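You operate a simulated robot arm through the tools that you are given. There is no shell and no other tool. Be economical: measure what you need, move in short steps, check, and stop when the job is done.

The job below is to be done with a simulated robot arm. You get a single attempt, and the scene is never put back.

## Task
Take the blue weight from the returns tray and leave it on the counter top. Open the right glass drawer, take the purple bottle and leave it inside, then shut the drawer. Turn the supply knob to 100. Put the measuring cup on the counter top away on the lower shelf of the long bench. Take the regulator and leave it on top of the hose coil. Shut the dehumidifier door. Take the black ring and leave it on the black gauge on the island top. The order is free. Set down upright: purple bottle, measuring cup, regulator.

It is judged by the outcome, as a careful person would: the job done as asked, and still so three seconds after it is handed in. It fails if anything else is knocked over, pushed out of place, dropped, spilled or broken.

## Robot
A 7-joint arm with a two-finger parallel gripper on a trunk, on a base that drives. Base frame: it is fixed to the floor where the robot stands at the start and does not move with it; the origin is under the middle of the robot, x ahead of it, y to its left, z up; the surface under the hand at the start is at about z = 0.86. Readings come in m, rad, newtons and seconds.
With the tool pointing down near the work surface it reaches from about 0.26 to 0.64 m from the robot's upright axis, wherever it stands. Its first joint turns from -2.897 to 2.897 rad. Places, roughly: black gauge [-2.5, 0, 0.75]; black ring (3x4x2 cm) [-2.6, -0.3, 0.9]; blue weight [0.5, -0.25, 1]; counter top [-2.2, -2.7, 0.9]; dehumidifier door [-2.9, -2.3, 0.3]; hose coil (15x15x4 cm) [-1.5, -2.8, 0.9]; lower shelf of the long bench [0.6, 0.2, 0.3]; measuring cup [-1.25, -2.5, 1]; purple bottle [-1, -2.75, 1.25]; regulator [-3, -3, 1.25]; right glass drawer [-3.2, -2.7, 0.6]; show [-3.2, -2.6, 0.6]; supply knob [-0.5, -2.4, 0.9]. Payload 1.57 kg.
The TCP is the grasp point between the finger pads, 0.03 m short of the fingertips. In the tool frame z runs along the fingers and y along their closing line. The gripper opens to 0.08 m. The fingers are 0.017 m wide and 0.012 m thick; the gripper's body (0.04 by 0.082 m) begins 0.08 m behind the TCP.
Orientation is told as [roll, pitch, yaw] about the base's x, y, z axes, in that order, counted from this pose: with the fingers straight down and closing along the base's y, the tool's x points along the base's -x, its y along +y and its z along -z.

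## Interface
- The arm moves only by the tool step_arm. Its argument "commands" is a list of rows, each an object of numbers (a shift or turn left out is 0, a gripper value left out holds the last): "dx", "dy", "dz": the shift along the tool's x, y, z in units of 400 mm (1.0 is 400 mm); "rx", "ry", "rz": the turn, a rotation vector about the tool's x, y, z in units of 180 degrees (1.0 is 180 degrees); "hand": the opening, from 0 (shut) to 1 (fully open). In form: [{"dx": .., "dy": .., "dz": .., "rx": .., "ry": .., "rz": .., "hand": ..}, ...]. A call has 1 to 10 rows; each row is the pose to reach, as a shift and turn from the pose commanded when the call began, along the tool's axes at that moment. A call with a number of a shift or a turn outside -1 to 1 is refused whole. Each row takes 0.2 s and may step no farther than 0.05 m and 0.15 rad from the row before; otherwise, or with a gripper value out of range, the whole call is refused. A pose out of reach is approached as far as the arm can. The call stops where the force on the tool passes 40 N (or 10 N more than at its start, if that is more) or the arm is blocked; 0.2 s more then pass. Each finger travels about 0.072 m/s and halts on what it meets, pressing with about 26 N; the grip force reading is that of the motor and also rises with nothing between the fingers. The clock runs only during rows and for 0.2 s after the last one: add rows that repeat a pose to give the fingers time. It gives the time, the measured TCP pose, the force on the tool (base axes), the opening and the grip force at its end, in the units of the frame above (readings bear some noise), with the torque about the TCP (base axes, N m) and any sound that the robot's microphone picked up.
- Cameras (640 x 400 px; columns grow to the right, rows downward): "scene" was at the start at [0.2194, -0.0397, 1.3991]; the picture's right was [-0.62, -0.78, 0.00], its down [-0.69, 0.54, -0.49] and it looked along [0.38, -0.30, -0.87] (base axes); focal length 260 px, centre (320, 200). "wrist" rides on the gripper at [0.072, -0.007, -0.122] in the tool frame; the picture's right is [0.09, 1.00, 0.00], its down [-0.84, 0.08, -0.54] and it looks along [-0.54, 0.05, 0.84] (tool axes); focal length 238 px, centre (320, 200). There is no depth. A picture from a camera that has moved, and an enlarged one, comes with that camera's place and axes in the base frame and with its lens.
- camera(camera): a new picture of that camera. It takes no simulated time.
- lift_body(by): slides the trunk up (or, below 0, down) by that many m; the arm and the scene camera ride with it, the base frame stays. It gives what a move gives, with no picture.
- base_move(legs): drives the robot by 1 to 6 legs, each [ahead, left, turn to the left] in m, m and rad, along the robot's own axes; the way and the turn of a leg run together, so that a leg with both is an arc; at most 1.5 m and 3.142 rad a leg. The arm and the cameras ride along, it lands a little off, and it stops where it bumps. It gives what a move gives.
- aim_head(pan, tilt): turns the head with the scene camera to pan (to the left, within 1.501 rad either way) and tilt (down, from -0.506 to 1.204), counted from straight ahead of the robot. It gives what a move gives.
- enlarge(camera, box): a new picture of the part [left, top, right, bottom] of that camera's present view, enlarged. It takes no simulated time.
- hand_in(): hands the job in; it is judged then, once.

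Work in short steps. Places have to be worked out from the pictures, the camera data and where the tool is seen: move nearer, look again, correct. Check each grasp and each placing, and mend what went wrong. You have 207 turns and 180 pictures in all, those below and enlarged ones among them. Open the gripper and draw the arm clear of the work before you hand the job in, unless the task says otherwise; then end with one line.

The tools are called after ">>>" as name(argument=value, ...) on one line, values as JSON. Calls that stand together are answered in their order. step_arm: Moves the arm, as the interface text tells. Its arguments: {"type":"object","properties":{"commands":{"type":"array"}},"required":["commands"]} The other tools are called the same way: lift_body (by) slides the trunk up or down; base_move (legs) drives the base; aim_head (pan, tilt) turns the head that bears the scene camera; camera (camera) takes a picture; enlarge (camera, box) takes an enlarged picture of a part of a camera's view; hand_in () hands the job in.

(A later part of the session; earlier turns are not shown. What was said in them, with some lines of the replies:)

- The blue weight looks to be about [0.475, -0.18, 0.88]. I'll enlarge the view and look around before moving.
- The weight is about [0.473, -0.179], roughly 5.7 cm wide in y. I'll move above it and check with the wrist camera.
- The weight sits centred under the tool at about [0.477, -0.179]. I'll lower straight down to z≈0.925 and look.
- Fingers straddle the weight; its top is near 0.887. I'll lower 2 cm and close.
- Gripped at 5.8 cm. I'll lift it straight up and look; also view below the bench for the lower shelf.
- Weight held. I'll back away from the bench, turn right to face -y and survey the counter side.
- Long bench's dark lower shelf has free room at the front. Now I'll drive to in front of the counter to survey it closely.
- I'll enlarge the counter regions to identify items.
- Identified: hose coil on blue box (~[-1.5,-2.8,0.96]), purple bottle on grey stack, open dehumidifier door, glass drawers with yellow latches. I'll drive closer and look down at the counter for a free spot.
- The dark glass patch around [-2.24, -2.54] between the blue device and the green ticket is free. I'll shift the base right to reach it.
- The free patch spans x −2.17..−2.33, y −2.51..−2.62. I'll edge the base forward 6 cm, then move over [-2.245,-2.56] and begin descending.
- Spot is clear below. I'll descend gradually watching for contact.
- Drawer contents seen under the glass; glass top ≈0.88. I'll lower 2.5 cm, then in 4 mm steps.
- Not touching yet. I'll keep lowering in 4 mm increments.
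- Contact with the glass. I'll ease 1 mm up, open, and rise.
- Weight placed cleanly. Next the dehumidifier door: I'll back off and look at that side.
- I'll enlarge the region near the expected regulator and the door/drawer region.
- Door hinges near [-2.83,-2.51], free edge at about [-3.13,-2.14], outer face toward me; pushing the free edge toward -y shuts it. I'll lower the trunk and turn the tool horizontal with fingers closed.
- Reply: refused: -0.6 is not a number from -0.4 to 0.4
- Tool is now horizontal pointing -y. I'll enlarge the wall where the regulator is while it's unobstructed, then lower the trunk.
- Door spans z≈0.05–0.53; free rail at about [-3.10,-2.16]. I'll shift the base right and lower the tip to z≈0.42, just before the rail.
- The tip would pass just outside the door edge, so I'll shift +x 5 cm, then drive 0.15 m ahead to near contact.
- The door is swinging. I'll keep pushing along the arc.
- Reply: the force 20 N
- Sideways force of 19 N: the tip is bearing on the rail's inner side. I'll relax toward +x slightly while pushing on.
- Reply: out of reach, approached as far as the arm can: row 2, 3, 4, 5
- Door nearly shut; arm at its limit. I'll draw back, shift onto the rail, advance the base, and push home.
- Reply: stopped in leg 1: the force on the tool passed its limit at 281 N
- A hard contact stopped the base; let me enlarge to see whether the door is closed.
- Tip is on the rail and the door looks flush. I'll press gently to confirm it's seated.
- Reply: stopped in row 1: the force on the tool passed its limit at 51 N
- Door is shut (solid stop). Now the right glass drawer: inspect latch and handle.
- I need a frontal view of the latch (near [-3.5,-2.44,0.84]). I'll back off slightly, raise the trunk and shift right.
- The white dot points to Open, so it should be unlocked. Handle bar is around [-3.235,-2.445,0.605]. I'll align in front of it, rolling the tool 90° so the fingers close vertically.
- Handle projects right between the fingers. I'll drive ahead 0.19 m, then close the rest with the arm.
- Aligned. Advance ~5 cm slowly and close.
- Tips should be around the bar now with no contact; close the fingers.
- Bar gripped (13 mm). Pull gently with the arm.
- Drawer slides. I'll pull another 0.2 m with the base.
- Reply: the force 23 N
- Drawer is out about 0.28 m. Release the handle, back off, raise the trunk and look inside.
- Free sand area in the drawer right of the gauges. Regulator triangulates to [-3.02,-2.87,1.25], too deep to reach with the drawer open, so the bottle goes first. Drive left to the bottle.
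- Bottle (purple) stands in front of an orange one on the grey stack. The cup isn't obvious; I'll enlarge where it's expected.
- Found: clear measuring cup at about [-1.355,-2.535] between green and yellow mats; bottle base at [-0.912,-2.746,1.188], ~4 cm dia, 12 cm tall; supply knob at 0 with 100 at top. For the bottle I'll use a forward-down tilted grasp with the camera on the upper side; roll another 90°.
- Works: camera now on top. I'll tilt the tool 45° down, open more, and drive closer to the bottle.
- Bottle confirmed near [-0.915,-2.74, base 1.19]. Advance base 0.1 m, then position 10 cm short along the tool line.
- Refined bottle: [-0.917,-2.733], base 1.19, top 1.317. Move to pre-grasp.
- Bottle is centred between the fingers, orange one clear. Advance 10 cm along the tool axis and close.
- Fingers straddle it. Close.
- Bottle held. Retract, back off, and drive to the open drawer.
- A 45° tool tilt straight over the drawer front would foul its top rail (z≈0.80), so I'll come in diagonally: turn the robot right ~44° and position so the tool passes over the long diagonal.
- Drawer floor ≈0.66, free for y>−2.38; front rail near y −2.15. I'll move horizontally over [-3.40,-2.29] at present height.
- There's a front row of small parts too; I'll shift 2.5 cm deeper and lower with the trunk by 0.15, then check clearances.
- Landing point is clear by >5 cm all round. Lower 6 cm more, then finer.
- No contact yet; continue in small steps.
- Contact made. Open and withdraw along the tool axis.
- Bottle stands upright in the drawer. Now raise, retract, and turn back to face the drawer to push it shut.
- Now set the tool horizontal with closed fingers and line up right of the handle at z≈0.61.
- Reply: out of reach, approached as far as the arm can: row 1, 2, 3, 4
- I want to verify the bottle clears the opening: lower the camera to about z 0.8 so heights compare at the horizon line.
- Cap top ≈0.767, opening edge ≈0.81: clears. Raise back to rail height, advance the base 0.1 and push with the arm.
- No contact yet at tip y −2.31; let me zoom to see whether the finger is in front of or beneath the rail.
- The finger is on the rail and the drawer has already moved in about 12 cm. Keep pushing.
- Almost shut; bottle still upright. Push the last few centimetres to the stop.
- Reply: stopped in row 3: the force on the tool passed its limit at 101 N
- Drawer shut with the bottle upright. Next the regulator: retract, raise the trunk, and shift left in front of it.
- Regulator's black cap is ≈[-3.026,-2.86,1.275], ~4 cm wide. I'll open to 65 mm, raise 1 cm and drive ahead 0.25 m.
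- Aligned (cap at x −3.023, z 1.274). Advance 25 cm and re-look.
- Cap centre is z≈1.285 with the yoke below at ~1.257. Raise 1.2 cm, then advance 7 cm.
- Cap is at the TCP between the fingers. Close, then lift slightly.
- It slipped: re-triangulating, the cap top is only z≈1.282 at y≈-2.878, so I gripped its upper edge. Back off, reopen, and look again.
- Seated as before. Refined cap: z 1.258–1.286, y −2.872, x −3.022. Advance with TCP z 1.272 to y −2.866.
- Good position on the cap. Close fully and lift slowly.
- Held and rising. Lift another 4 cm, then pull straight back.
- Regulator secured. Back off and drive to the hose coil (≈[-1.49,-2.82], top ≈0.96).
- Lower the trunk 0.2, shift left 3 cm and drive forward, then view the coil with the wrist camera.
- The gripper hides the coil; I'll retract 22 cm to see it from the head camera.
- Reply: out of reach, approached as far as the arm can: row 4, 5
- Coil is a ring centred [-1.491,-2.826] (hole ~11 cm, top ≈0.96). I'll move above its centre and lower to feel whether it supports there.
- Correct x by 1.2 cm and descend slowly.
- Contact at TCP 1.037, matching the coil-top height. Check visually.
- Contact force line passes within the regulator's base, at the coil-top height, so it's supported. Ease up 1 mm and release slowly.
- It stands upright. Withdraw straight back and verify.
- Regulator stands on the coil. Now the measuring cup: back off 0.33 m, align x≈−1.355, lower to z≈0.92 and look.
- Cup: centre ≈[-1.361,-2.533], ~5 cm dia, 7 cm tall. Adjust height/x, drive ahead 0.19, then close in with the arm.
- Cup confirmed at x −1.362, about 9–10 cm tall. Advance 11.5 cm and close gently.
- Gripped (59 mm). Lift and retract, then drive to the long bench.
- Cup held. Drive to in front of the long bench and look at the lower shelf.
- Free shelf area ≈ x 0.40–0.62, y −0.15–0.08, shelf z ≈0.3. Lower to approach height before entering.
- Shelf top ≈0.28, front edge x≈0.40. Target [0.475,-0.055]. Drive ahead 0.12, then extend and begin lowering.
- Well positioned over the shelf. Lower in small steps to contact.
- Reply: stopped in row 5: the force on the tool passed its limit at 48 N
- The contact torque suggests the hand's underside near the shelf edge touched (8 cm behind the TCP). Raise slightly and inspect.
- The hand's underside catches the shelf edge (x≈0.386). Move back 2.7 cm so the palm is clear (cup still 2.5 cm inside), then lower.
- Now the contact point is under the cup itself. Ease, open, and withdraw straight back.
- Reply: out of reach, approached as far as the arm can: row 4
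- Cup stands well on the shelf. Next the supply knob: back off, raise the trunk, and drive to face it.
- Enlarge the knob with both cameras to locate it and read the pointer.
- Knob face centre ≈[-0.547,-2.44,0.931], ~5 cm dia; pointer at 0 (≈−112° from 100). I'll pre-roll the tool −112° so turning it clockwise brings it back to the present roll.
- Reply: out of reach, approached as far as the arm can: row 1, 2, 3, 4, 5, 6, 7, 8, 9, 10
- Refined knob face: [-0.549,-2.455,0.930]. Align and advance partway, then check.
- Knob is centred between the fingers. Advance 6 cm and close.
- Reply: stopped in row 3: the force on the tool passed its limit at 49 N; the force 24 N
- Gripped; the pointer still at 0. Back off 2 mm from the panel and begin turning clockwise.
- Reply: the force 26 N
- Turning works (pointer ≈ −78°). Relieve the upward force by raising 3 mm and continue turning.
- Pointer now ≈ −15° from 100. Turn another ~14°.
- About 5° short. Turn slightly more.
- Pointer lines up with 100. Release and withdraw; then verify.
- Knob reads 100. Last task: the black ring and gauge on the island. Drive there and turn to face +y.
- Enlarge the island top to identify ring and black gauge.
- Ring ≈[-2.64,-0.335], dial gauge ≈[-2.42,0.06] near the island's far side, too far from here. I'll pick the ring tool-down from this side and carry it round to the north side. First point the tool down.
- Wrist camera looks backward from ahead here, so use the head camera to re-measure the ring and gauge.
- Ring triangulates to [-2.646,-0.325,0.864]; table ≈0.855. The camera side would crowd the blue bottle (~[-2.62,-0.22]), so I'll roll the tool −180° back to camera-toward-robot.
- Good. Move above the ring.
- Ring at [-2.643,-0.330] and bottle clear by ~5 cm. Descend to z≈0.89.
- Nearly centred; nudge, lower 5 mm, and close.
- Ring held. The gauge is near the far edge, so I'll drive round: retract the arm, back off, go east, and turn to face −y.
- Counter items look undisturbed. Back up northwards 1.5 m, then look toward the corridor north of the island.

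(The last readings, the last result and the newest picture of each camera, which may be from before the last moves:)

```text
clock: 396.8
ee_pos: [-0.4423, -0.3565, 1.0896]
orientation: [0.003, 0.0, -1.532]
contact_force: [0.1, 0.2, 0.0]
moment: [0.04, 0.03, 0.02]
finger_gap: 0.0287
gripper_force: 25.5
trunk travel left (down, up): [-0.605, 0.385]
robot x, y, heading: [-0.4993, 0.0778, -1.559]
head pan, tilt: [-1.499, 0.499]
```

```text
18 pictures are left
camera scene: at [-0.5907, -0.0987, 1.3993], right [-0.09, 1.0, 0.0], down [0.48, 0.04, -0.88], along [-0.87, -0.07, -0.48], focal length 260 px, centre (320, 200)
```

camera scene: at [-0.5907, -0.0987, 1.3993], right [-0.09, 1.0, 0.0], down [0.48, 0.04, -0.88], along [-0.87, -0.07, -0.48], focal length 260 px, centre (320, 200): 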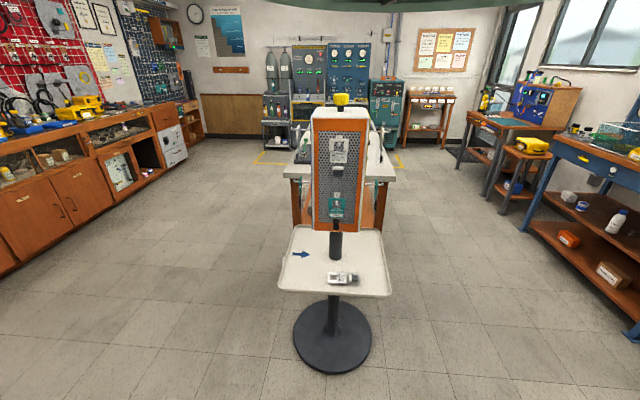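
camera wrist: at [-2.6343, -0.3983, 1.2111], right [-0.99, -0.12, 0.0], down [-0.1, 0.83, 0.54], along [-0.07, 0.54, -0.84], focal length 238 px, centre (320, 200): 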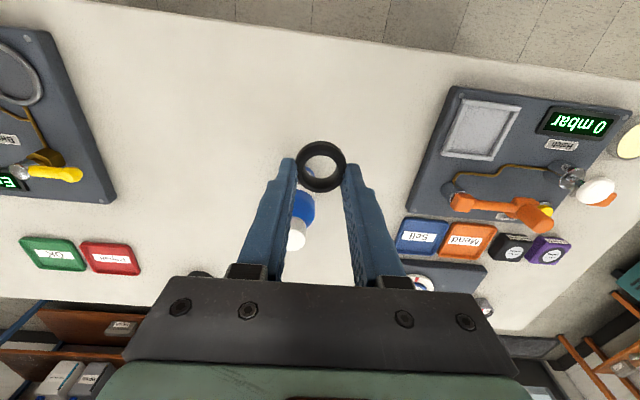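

Corridor is clear: stand tray ends at y≈0.15, north bench starts y≈1.6. Go to y≈0.95 and west to x≈−2.4.

>>> base_move(legs=[[-0.87, 0, 0], [0, -1.0, 0], [0, -0.92, 0]])

>>> aim_head(pan=0.0, tilt=0.7)

>>> camera(camera="scene")

>>> camera(camera="wrist")

```text
clock: 410.4
ee_pos: [-2.3547, 0.461, 1.09]
orientation: [0.003, -0.002, -1.524]
contact_force: [-0.2, 0.0, -0.2]
moment: [0.02, -0.01, 0.03]
finger_gap: 0.0287
gripper_force: 26.1
trunk travel left (down, up): [-0.605, 0.385]
robot x, y, heading: [-2.4145, 0.8903, -1.548]
head pan, tilt: [-1.499, 0.499]
```

```text
clock: 412.0
ee_pos: [-2.3552, 0.4616, 1.09]
orientation: [0.002, -0.001, -1.523]
contact_force: [-0.1, -0.6, -0.2]
moment: [0.02, 0.02, 0.0]
finger_gap: 0.0288
gripper_force: 26.2
trunk travel left (down, up): [-0.605, 0.385]
robot x, y, heading: [-2.4163, 0.896, -1.551]
head pan, tilt: [0.0, 0.7]
```

```text
17 pictures are left
camera scene: at [-2.4134, 0.6409, 1.3816], right [-1.0, -0.02, 0.0], down [-0.01, 0.64, -0.77], along [0.02, -0.76, -0.64], focal length 260 px, centre (320, 200)
```

scene: 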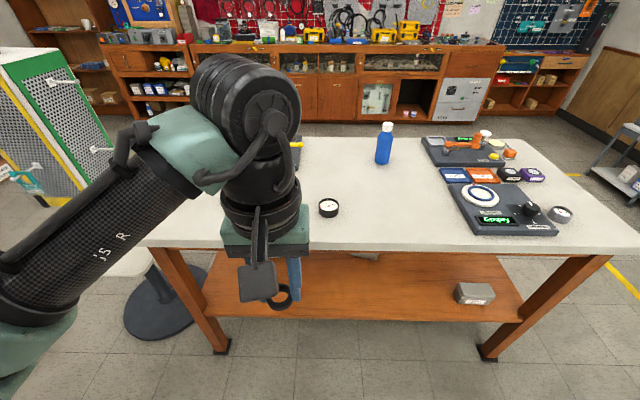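

```text
16 pictures are left
camera wrist: at [-2.3647, 0.5312, 1.2109], right [0.99, 0.14, 0.0], down [0.12, -0.83, 0.54], along [0.08, -0.54, -0.84], focal length 238 px, centre (320, 200)
```

wrist: 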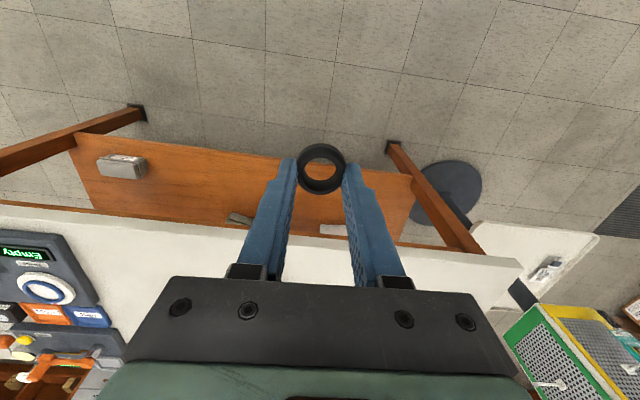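

Gauge triangulates to [-2.4235,0.071], top ≈0.88. Drive ahead 0.25 m and move above it.

>>> base_move(legs=[[0.25, -0.04, 0]])

>>> camera(camera="wrist")

```text
clock: 413.9
ee_pos: [-2.3893, 0.2109, 1.0905]
orientation: [0.001, -0.001, -1.522]
contact_force: [-0.9, -0.7, 0.1]
moment: [0.0, 0.0, 0.04]
finger_gap: 0.0288
gripper_force: 26.0
trunk travel left (down, up): [-0.605, 0.385]
robot x, y, heading: [-2.4532, 0.642, -1.545]
head pan, tilt: [0.0, 0.7]
```

```text
15 pictures are left
camera wrist: at [-2.3993, 0.2815, 1.2107], right [0.99, 0.14, 0.0], down [0.12, -0.83, 0.54], along [0.08, -0.54, -0.84], focal length 238 px, centre (320, 200)
```

wrist: 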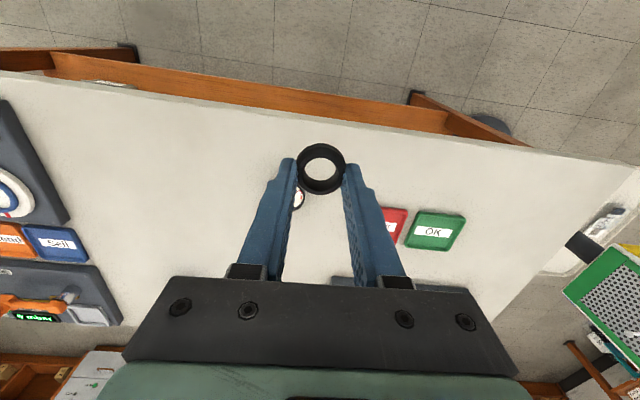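

Move over the gauge and partially descend.

>>> step_arm(commands=[{"dx": -0.11, "dy": -0.03}, {"dx": -0.22, "dy": -0.06}, {"dx": -0.345, "dy": -0.102}, {"dx": -0.345, "dy": -0.102, "dz": 0.1}, {"dx": -0.345, "dy": -0.102, "dz": 0.2}, {"dx": -0.345, "dy": -0.102, "dz": 0.3}])

>>> camera(camera="wrist")

>>> enlarge(camera="scene", box=[240, 200, 420, 320])

```text
refused: row 3 steps farther than a row can; nothing moved
```

```text
14 pictures are left
camera wrist: at [-2.3993, 0.2815, 1.2107], right [0.99, 0.14, 0.0], down [0.12, -0.83, 0.54], along [0.08, -0.54, -0.84], focal length 238 px, centre (320, 200)
```

wrist: 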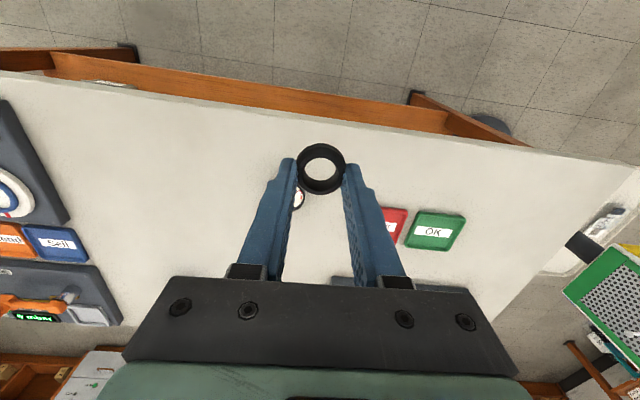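

```text
3.33 times, centred on (330, 260) of scene
camera zoom: at [-2.4481, 0.391, 1.3814], right [-1.0, -0.02, 0.0], down [-0.01, 0.64, -0.76], along [0.02, -0.76, -0.64], focal length 867 px, centre (287, 0)
```

zoom: 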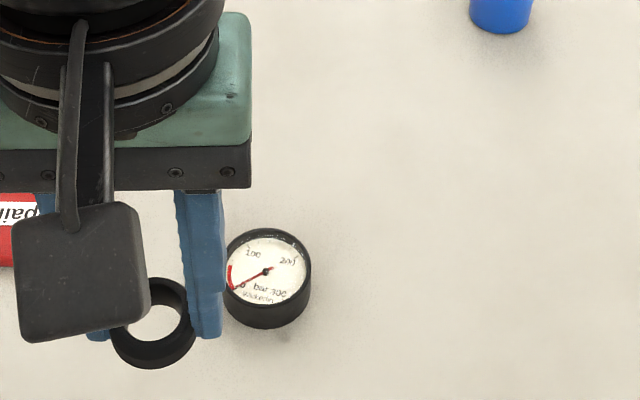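

The move was refused (row too long). Gauge reconfirmed at [-2.425,0.071]; resend in smaller rows.

>>> step_arm(commands=[{"dx": -0.09, "dy": -0.027}, {"dx": -0.18, "dy": -0.054}, {"dx": -0.27, "dy": -0.08}, {"dx": -0.345, "dy": -0.104}, {"dx": -0.345, "dy": -0.104, "dz": 0.1}, {"dx": -0.345, "dy": -0.104, "dz": 0.2}, {"dx": -0.345, "dy": -0.104, "dz": 0.3}])

>>> camera(camera="wrist")

>>> enlarge(camera="scene", box=[240, 200, 420, 320])

```text
clock: 415.4
ee_pos: [-2.4243, 0.0725, 0.9684]
orientation: [0.001, 0.0, -1.521]
contact_force: [0.4, 0.0, 0.5]
moment: [0.03, 0.03, -0.02]
finger_gap: 0.0287
gripper_force: 26.0
trunk travel left (down, up): [-0.605, 0.385]
robot x, y, heading: [-2.451, 0.6431, -1.552]
head pan, tilt: [0.0, 0.7]
```

```text
12 pictures are left
camera wrist: at [-2.4338, 0.1425, 1.0902], right [0.99, 0.14, 0.0], down [0.12, -0.83, 0.54], along [0.08, -0.54, -0.84], focal length 238 px, centre (320, 200)
```

wrist: 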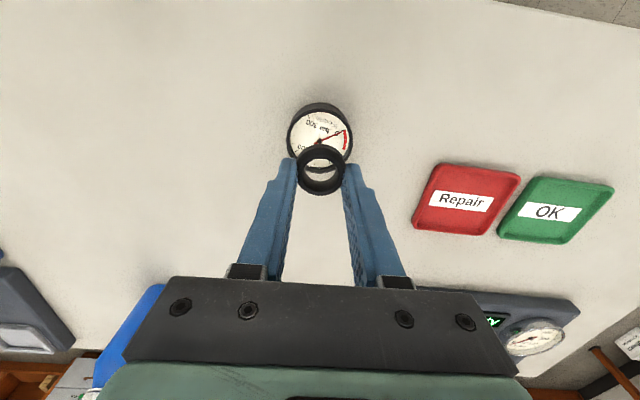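

```text
3.33 times, centred on (330, 260) of scene
camera zoom: at [-2.448, 0.3913, 1.3815], right [-1.0, -0.02, 0.0], down [-0.02, 0.64, -0.76], along [0.02, -0.76, -0.64], focal length 867 px, centre (287, 0)
```

zoom: 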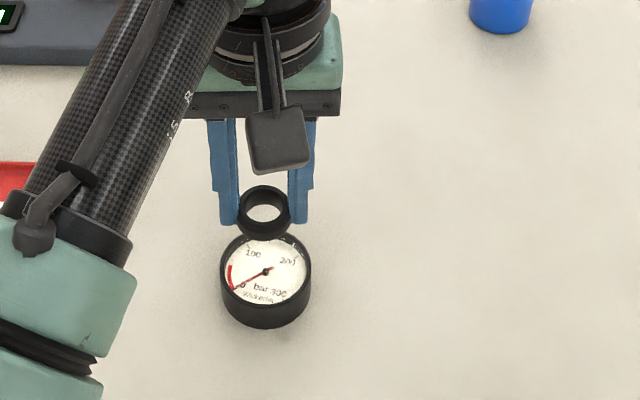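

Exactly above the gauge. Lower 4 cm, then gently to contact.

>>> step_arm(commands=[{"dz": 0.05}, {"dz": 0.09}, {"dz": 0.105}])

>>> step_arm(commands=[{"dz": 0.006}, {"dz": 0.012}, {"dz": 0.018}])

```text
clock: 416.2
ee_pos: [-2.4251, 0.0713, 0.9265]
orientation: [0.001, -0.001, -1.522]
contact_force: [0.4, 0.3, 0.4]
moment: [0.01, 0.01, -0.03]
finger_gap: 0.0289
gripper_force: 26.5
trunk travel left (down, up): [-0.605, 0.385]
robot x, y, heading: [-2.45, 0.6458, -1.546]
head pan, tilt: [0.0, 0.7]
```

```text
clock: 417.1
ee_pos: [-2.425, 0.0719, 0.9185]
orientation: [0.0, -0.002, -1.523]
contact_force: [-0.4, 0.0, 0.0]
moment: [-0.02, 0.0, -0.02]
finger_gap: 0.0291
gripper_force: 25.9
trunk travel left (down, up): [-0.605, 0.385]
robot x, y, heading: [-2.4491, 0.644, -1.547]
head pan, tilt: [0.0, 0.7]
```

>>> step_arm(commands=[{"dz": 0.006}, {"dz": 0.012}])

>>> enlarge(camera="wrist", box=[240, 90, 400, 230])

```text
clock: 417.6
ee_pos: [-2.4249, 0.071, 0.9158]
orientation: [0.001, -0.002, -1.521]
contact_force: [0.2, 0.1, 0.8]
moment: [-0.01, 0.04, -0.02]
finger_gap: 0.0286
gripper_force: 25.9
trunk travel left (down, up): [-0.605, 0.385]
robot x, y, heading: [-2.4542, 0.6453, -1.546]
head pan, tilt: [0.0, 0.7]
```

```text
2.86 times, centred on (320, 160) of wrist
camera zoom: at [-2.434, 0.142, 1.037], right [0.99, 0.14, 0.0], down [0.12, -0.83, 0.54], along [0.08, -0.54, -0.84], focal length 681 px, centre (320, 314)
```

zoom: 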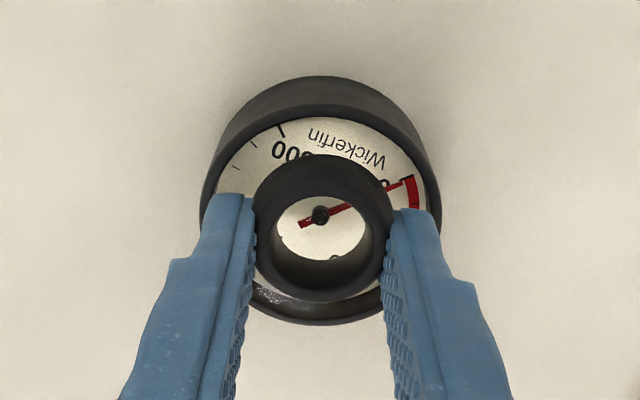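

Centred. Continue a few millimetres to contact.

>>> step_arm(commands=[{"dz": 0.005}, {"dz": 0.01}, {"dz": 0.01}])

```text
clock: 418.4
ee_pos: [-2.4254, 0.0712, 0.9169]
orientation: [0.002, -0.01, -1.521]
contact_force: [-2.6, -0.7, 23.6]
moment: [0.1, 0.12, -0.04]
finger_gap: 0.0288
gripper_force: 26.3
trunk travel left (down, up): [-0.605, 0.385]
robot x, y, heading: [-2.4512, 0.647, -1.551]
head pan, tilt: [0.0, 0.7]
```

Contact. Ease up 2 mm, open, and rise.

>>> step_arm(commands=[{"dz": -0.006}, {"dz": -0.006, "hand": 0.5}, {"dz": -0.006, "hand": 0.65}, {"dz": -0.006, "hand": 0.65}, {"dz": -0.08}, {"dz": -0.18}, {"dz": -0.3}])

>>> camera(camera="wrist")

```text
clock: 420.1
ee_pos: [-2.4258, 0.074, 1.0321]
orientation: [0.003, 0.0, -1.52]
contact_force: [-0.9, 0.2, 0.5]
moment: [0.0, 0.0, 0.01]
finger_gap: 0.0523
gripper_force: 0.0
trunk travel left (down, up): [-0.605, 0.385]
robot x, y, heading: [-2.4565, 0.6462, -1.548]
head pan, tilt: [0.0, 0.7]
```

```text
9 pictures are left
camera wrist: at [-2.4356, 0.1438, 1.1532], right [0.99, 0.14, 0.0], down [0.12, -0.83, 0.54], along [0.08, -0.54, -0.84], focal length 238 px, centre (320, 200)
```

wrist: 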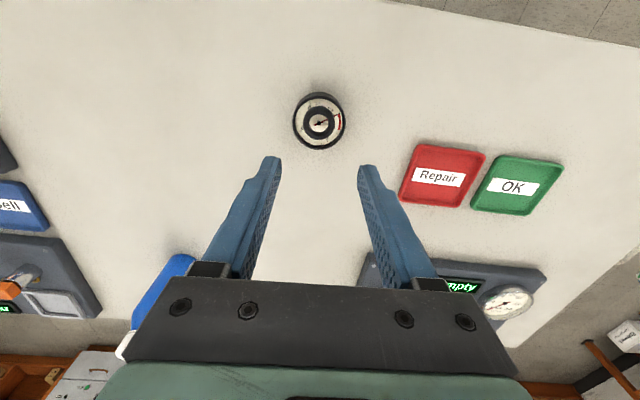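

Ring rests centred on the gauge. Draw the arm clear, then a final check of the counter from here.

>>> base_move(legs=[[-0.2, 0, 0]])

>>> aim_head(pan=0.0, tilt=0.3)

>>> enlarge(camera="scene", box=[240, 60, 640, 300])

>>> enlarge(camera="scene", box=[180, 90, 340, 190])

```text
clock: 421.6
ee_pos: [-2.4322, 0.2729, 1.0325]
orientation: [0.001, -0.001, -1.524]
contact_force: [0.0, 0.5, 1.1]
moment: [0.0, 0.01, 0.01]
finger_gap: 0.0523
gripper_force: 0.1
trunk travel left (down, up): [-0.605, 0.385]
robot x, y, heading: [-2.4565, 0.8421, -1.548]
head pan, tilt: [0.0, 0.7]
```

```text
clock: 422.5
ee_pos: [-2.431, 0.2722, 1.0319]
orientation: [0.003, -0.002, -1.524]
contact_force: [0.3, 0.5, -0.2]
moment: [-0.01, 0.0, 0.0]
finger_gap: 0.0521
gripper_force: 0.0
trunk travel left (down, up): [-0.605, 0.385]
robot x, y, heading: [-2.4568, 0.8435, -1.546]
head pan, tilt: [0.0, 0.3]
```

```text
1.60 times, centred on (440, 180) of scene
camera zoom: at [-2.4527, 0.5823, 1.4176], right [-1.0, -0.02, 0.0], down [-0.01, 0.3, -0.96], along [0.02, -0.95, -0.3], focal length 416 px, centre (128, 232)
```

zoom: 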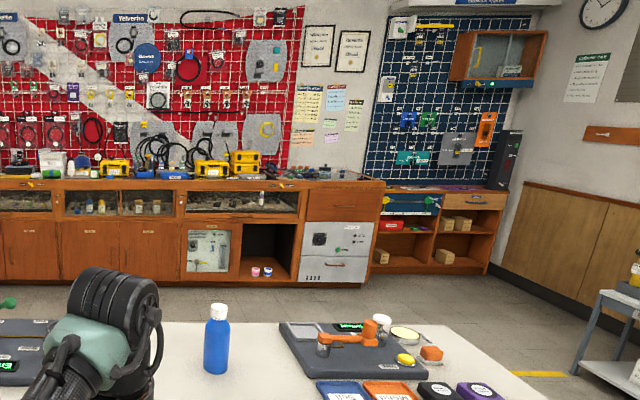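

```text
4.00 times, centred on (260, 140) of scene
camera zoom: at [-2.4527, 0.5823, 1.4176], right [-1.0, -0.02, 0.0], down [-0.01, 0.3, -0.96], along [0.02, -0.95, -0.3], focal length 1040 px, centre (560, 440)
```

zoom: 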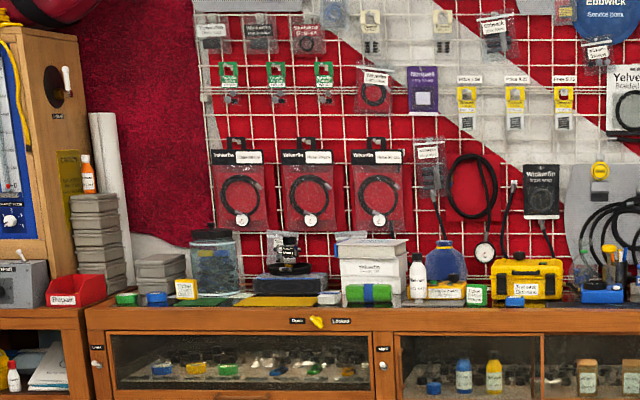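

Drawer and door are shut, the bottle and regulator upright, the weight in place, and the gripper is open and clear of the work. Handing in.

>>> hand_in()

```text
The job is handed in.
```

All seven parts of the job were done, each checked in the camera pictures except the weight's exact spot, and it has been handed in. The verdict hasn't come back. The drawer's yellow latch already pointed to "Open", so I left it there.
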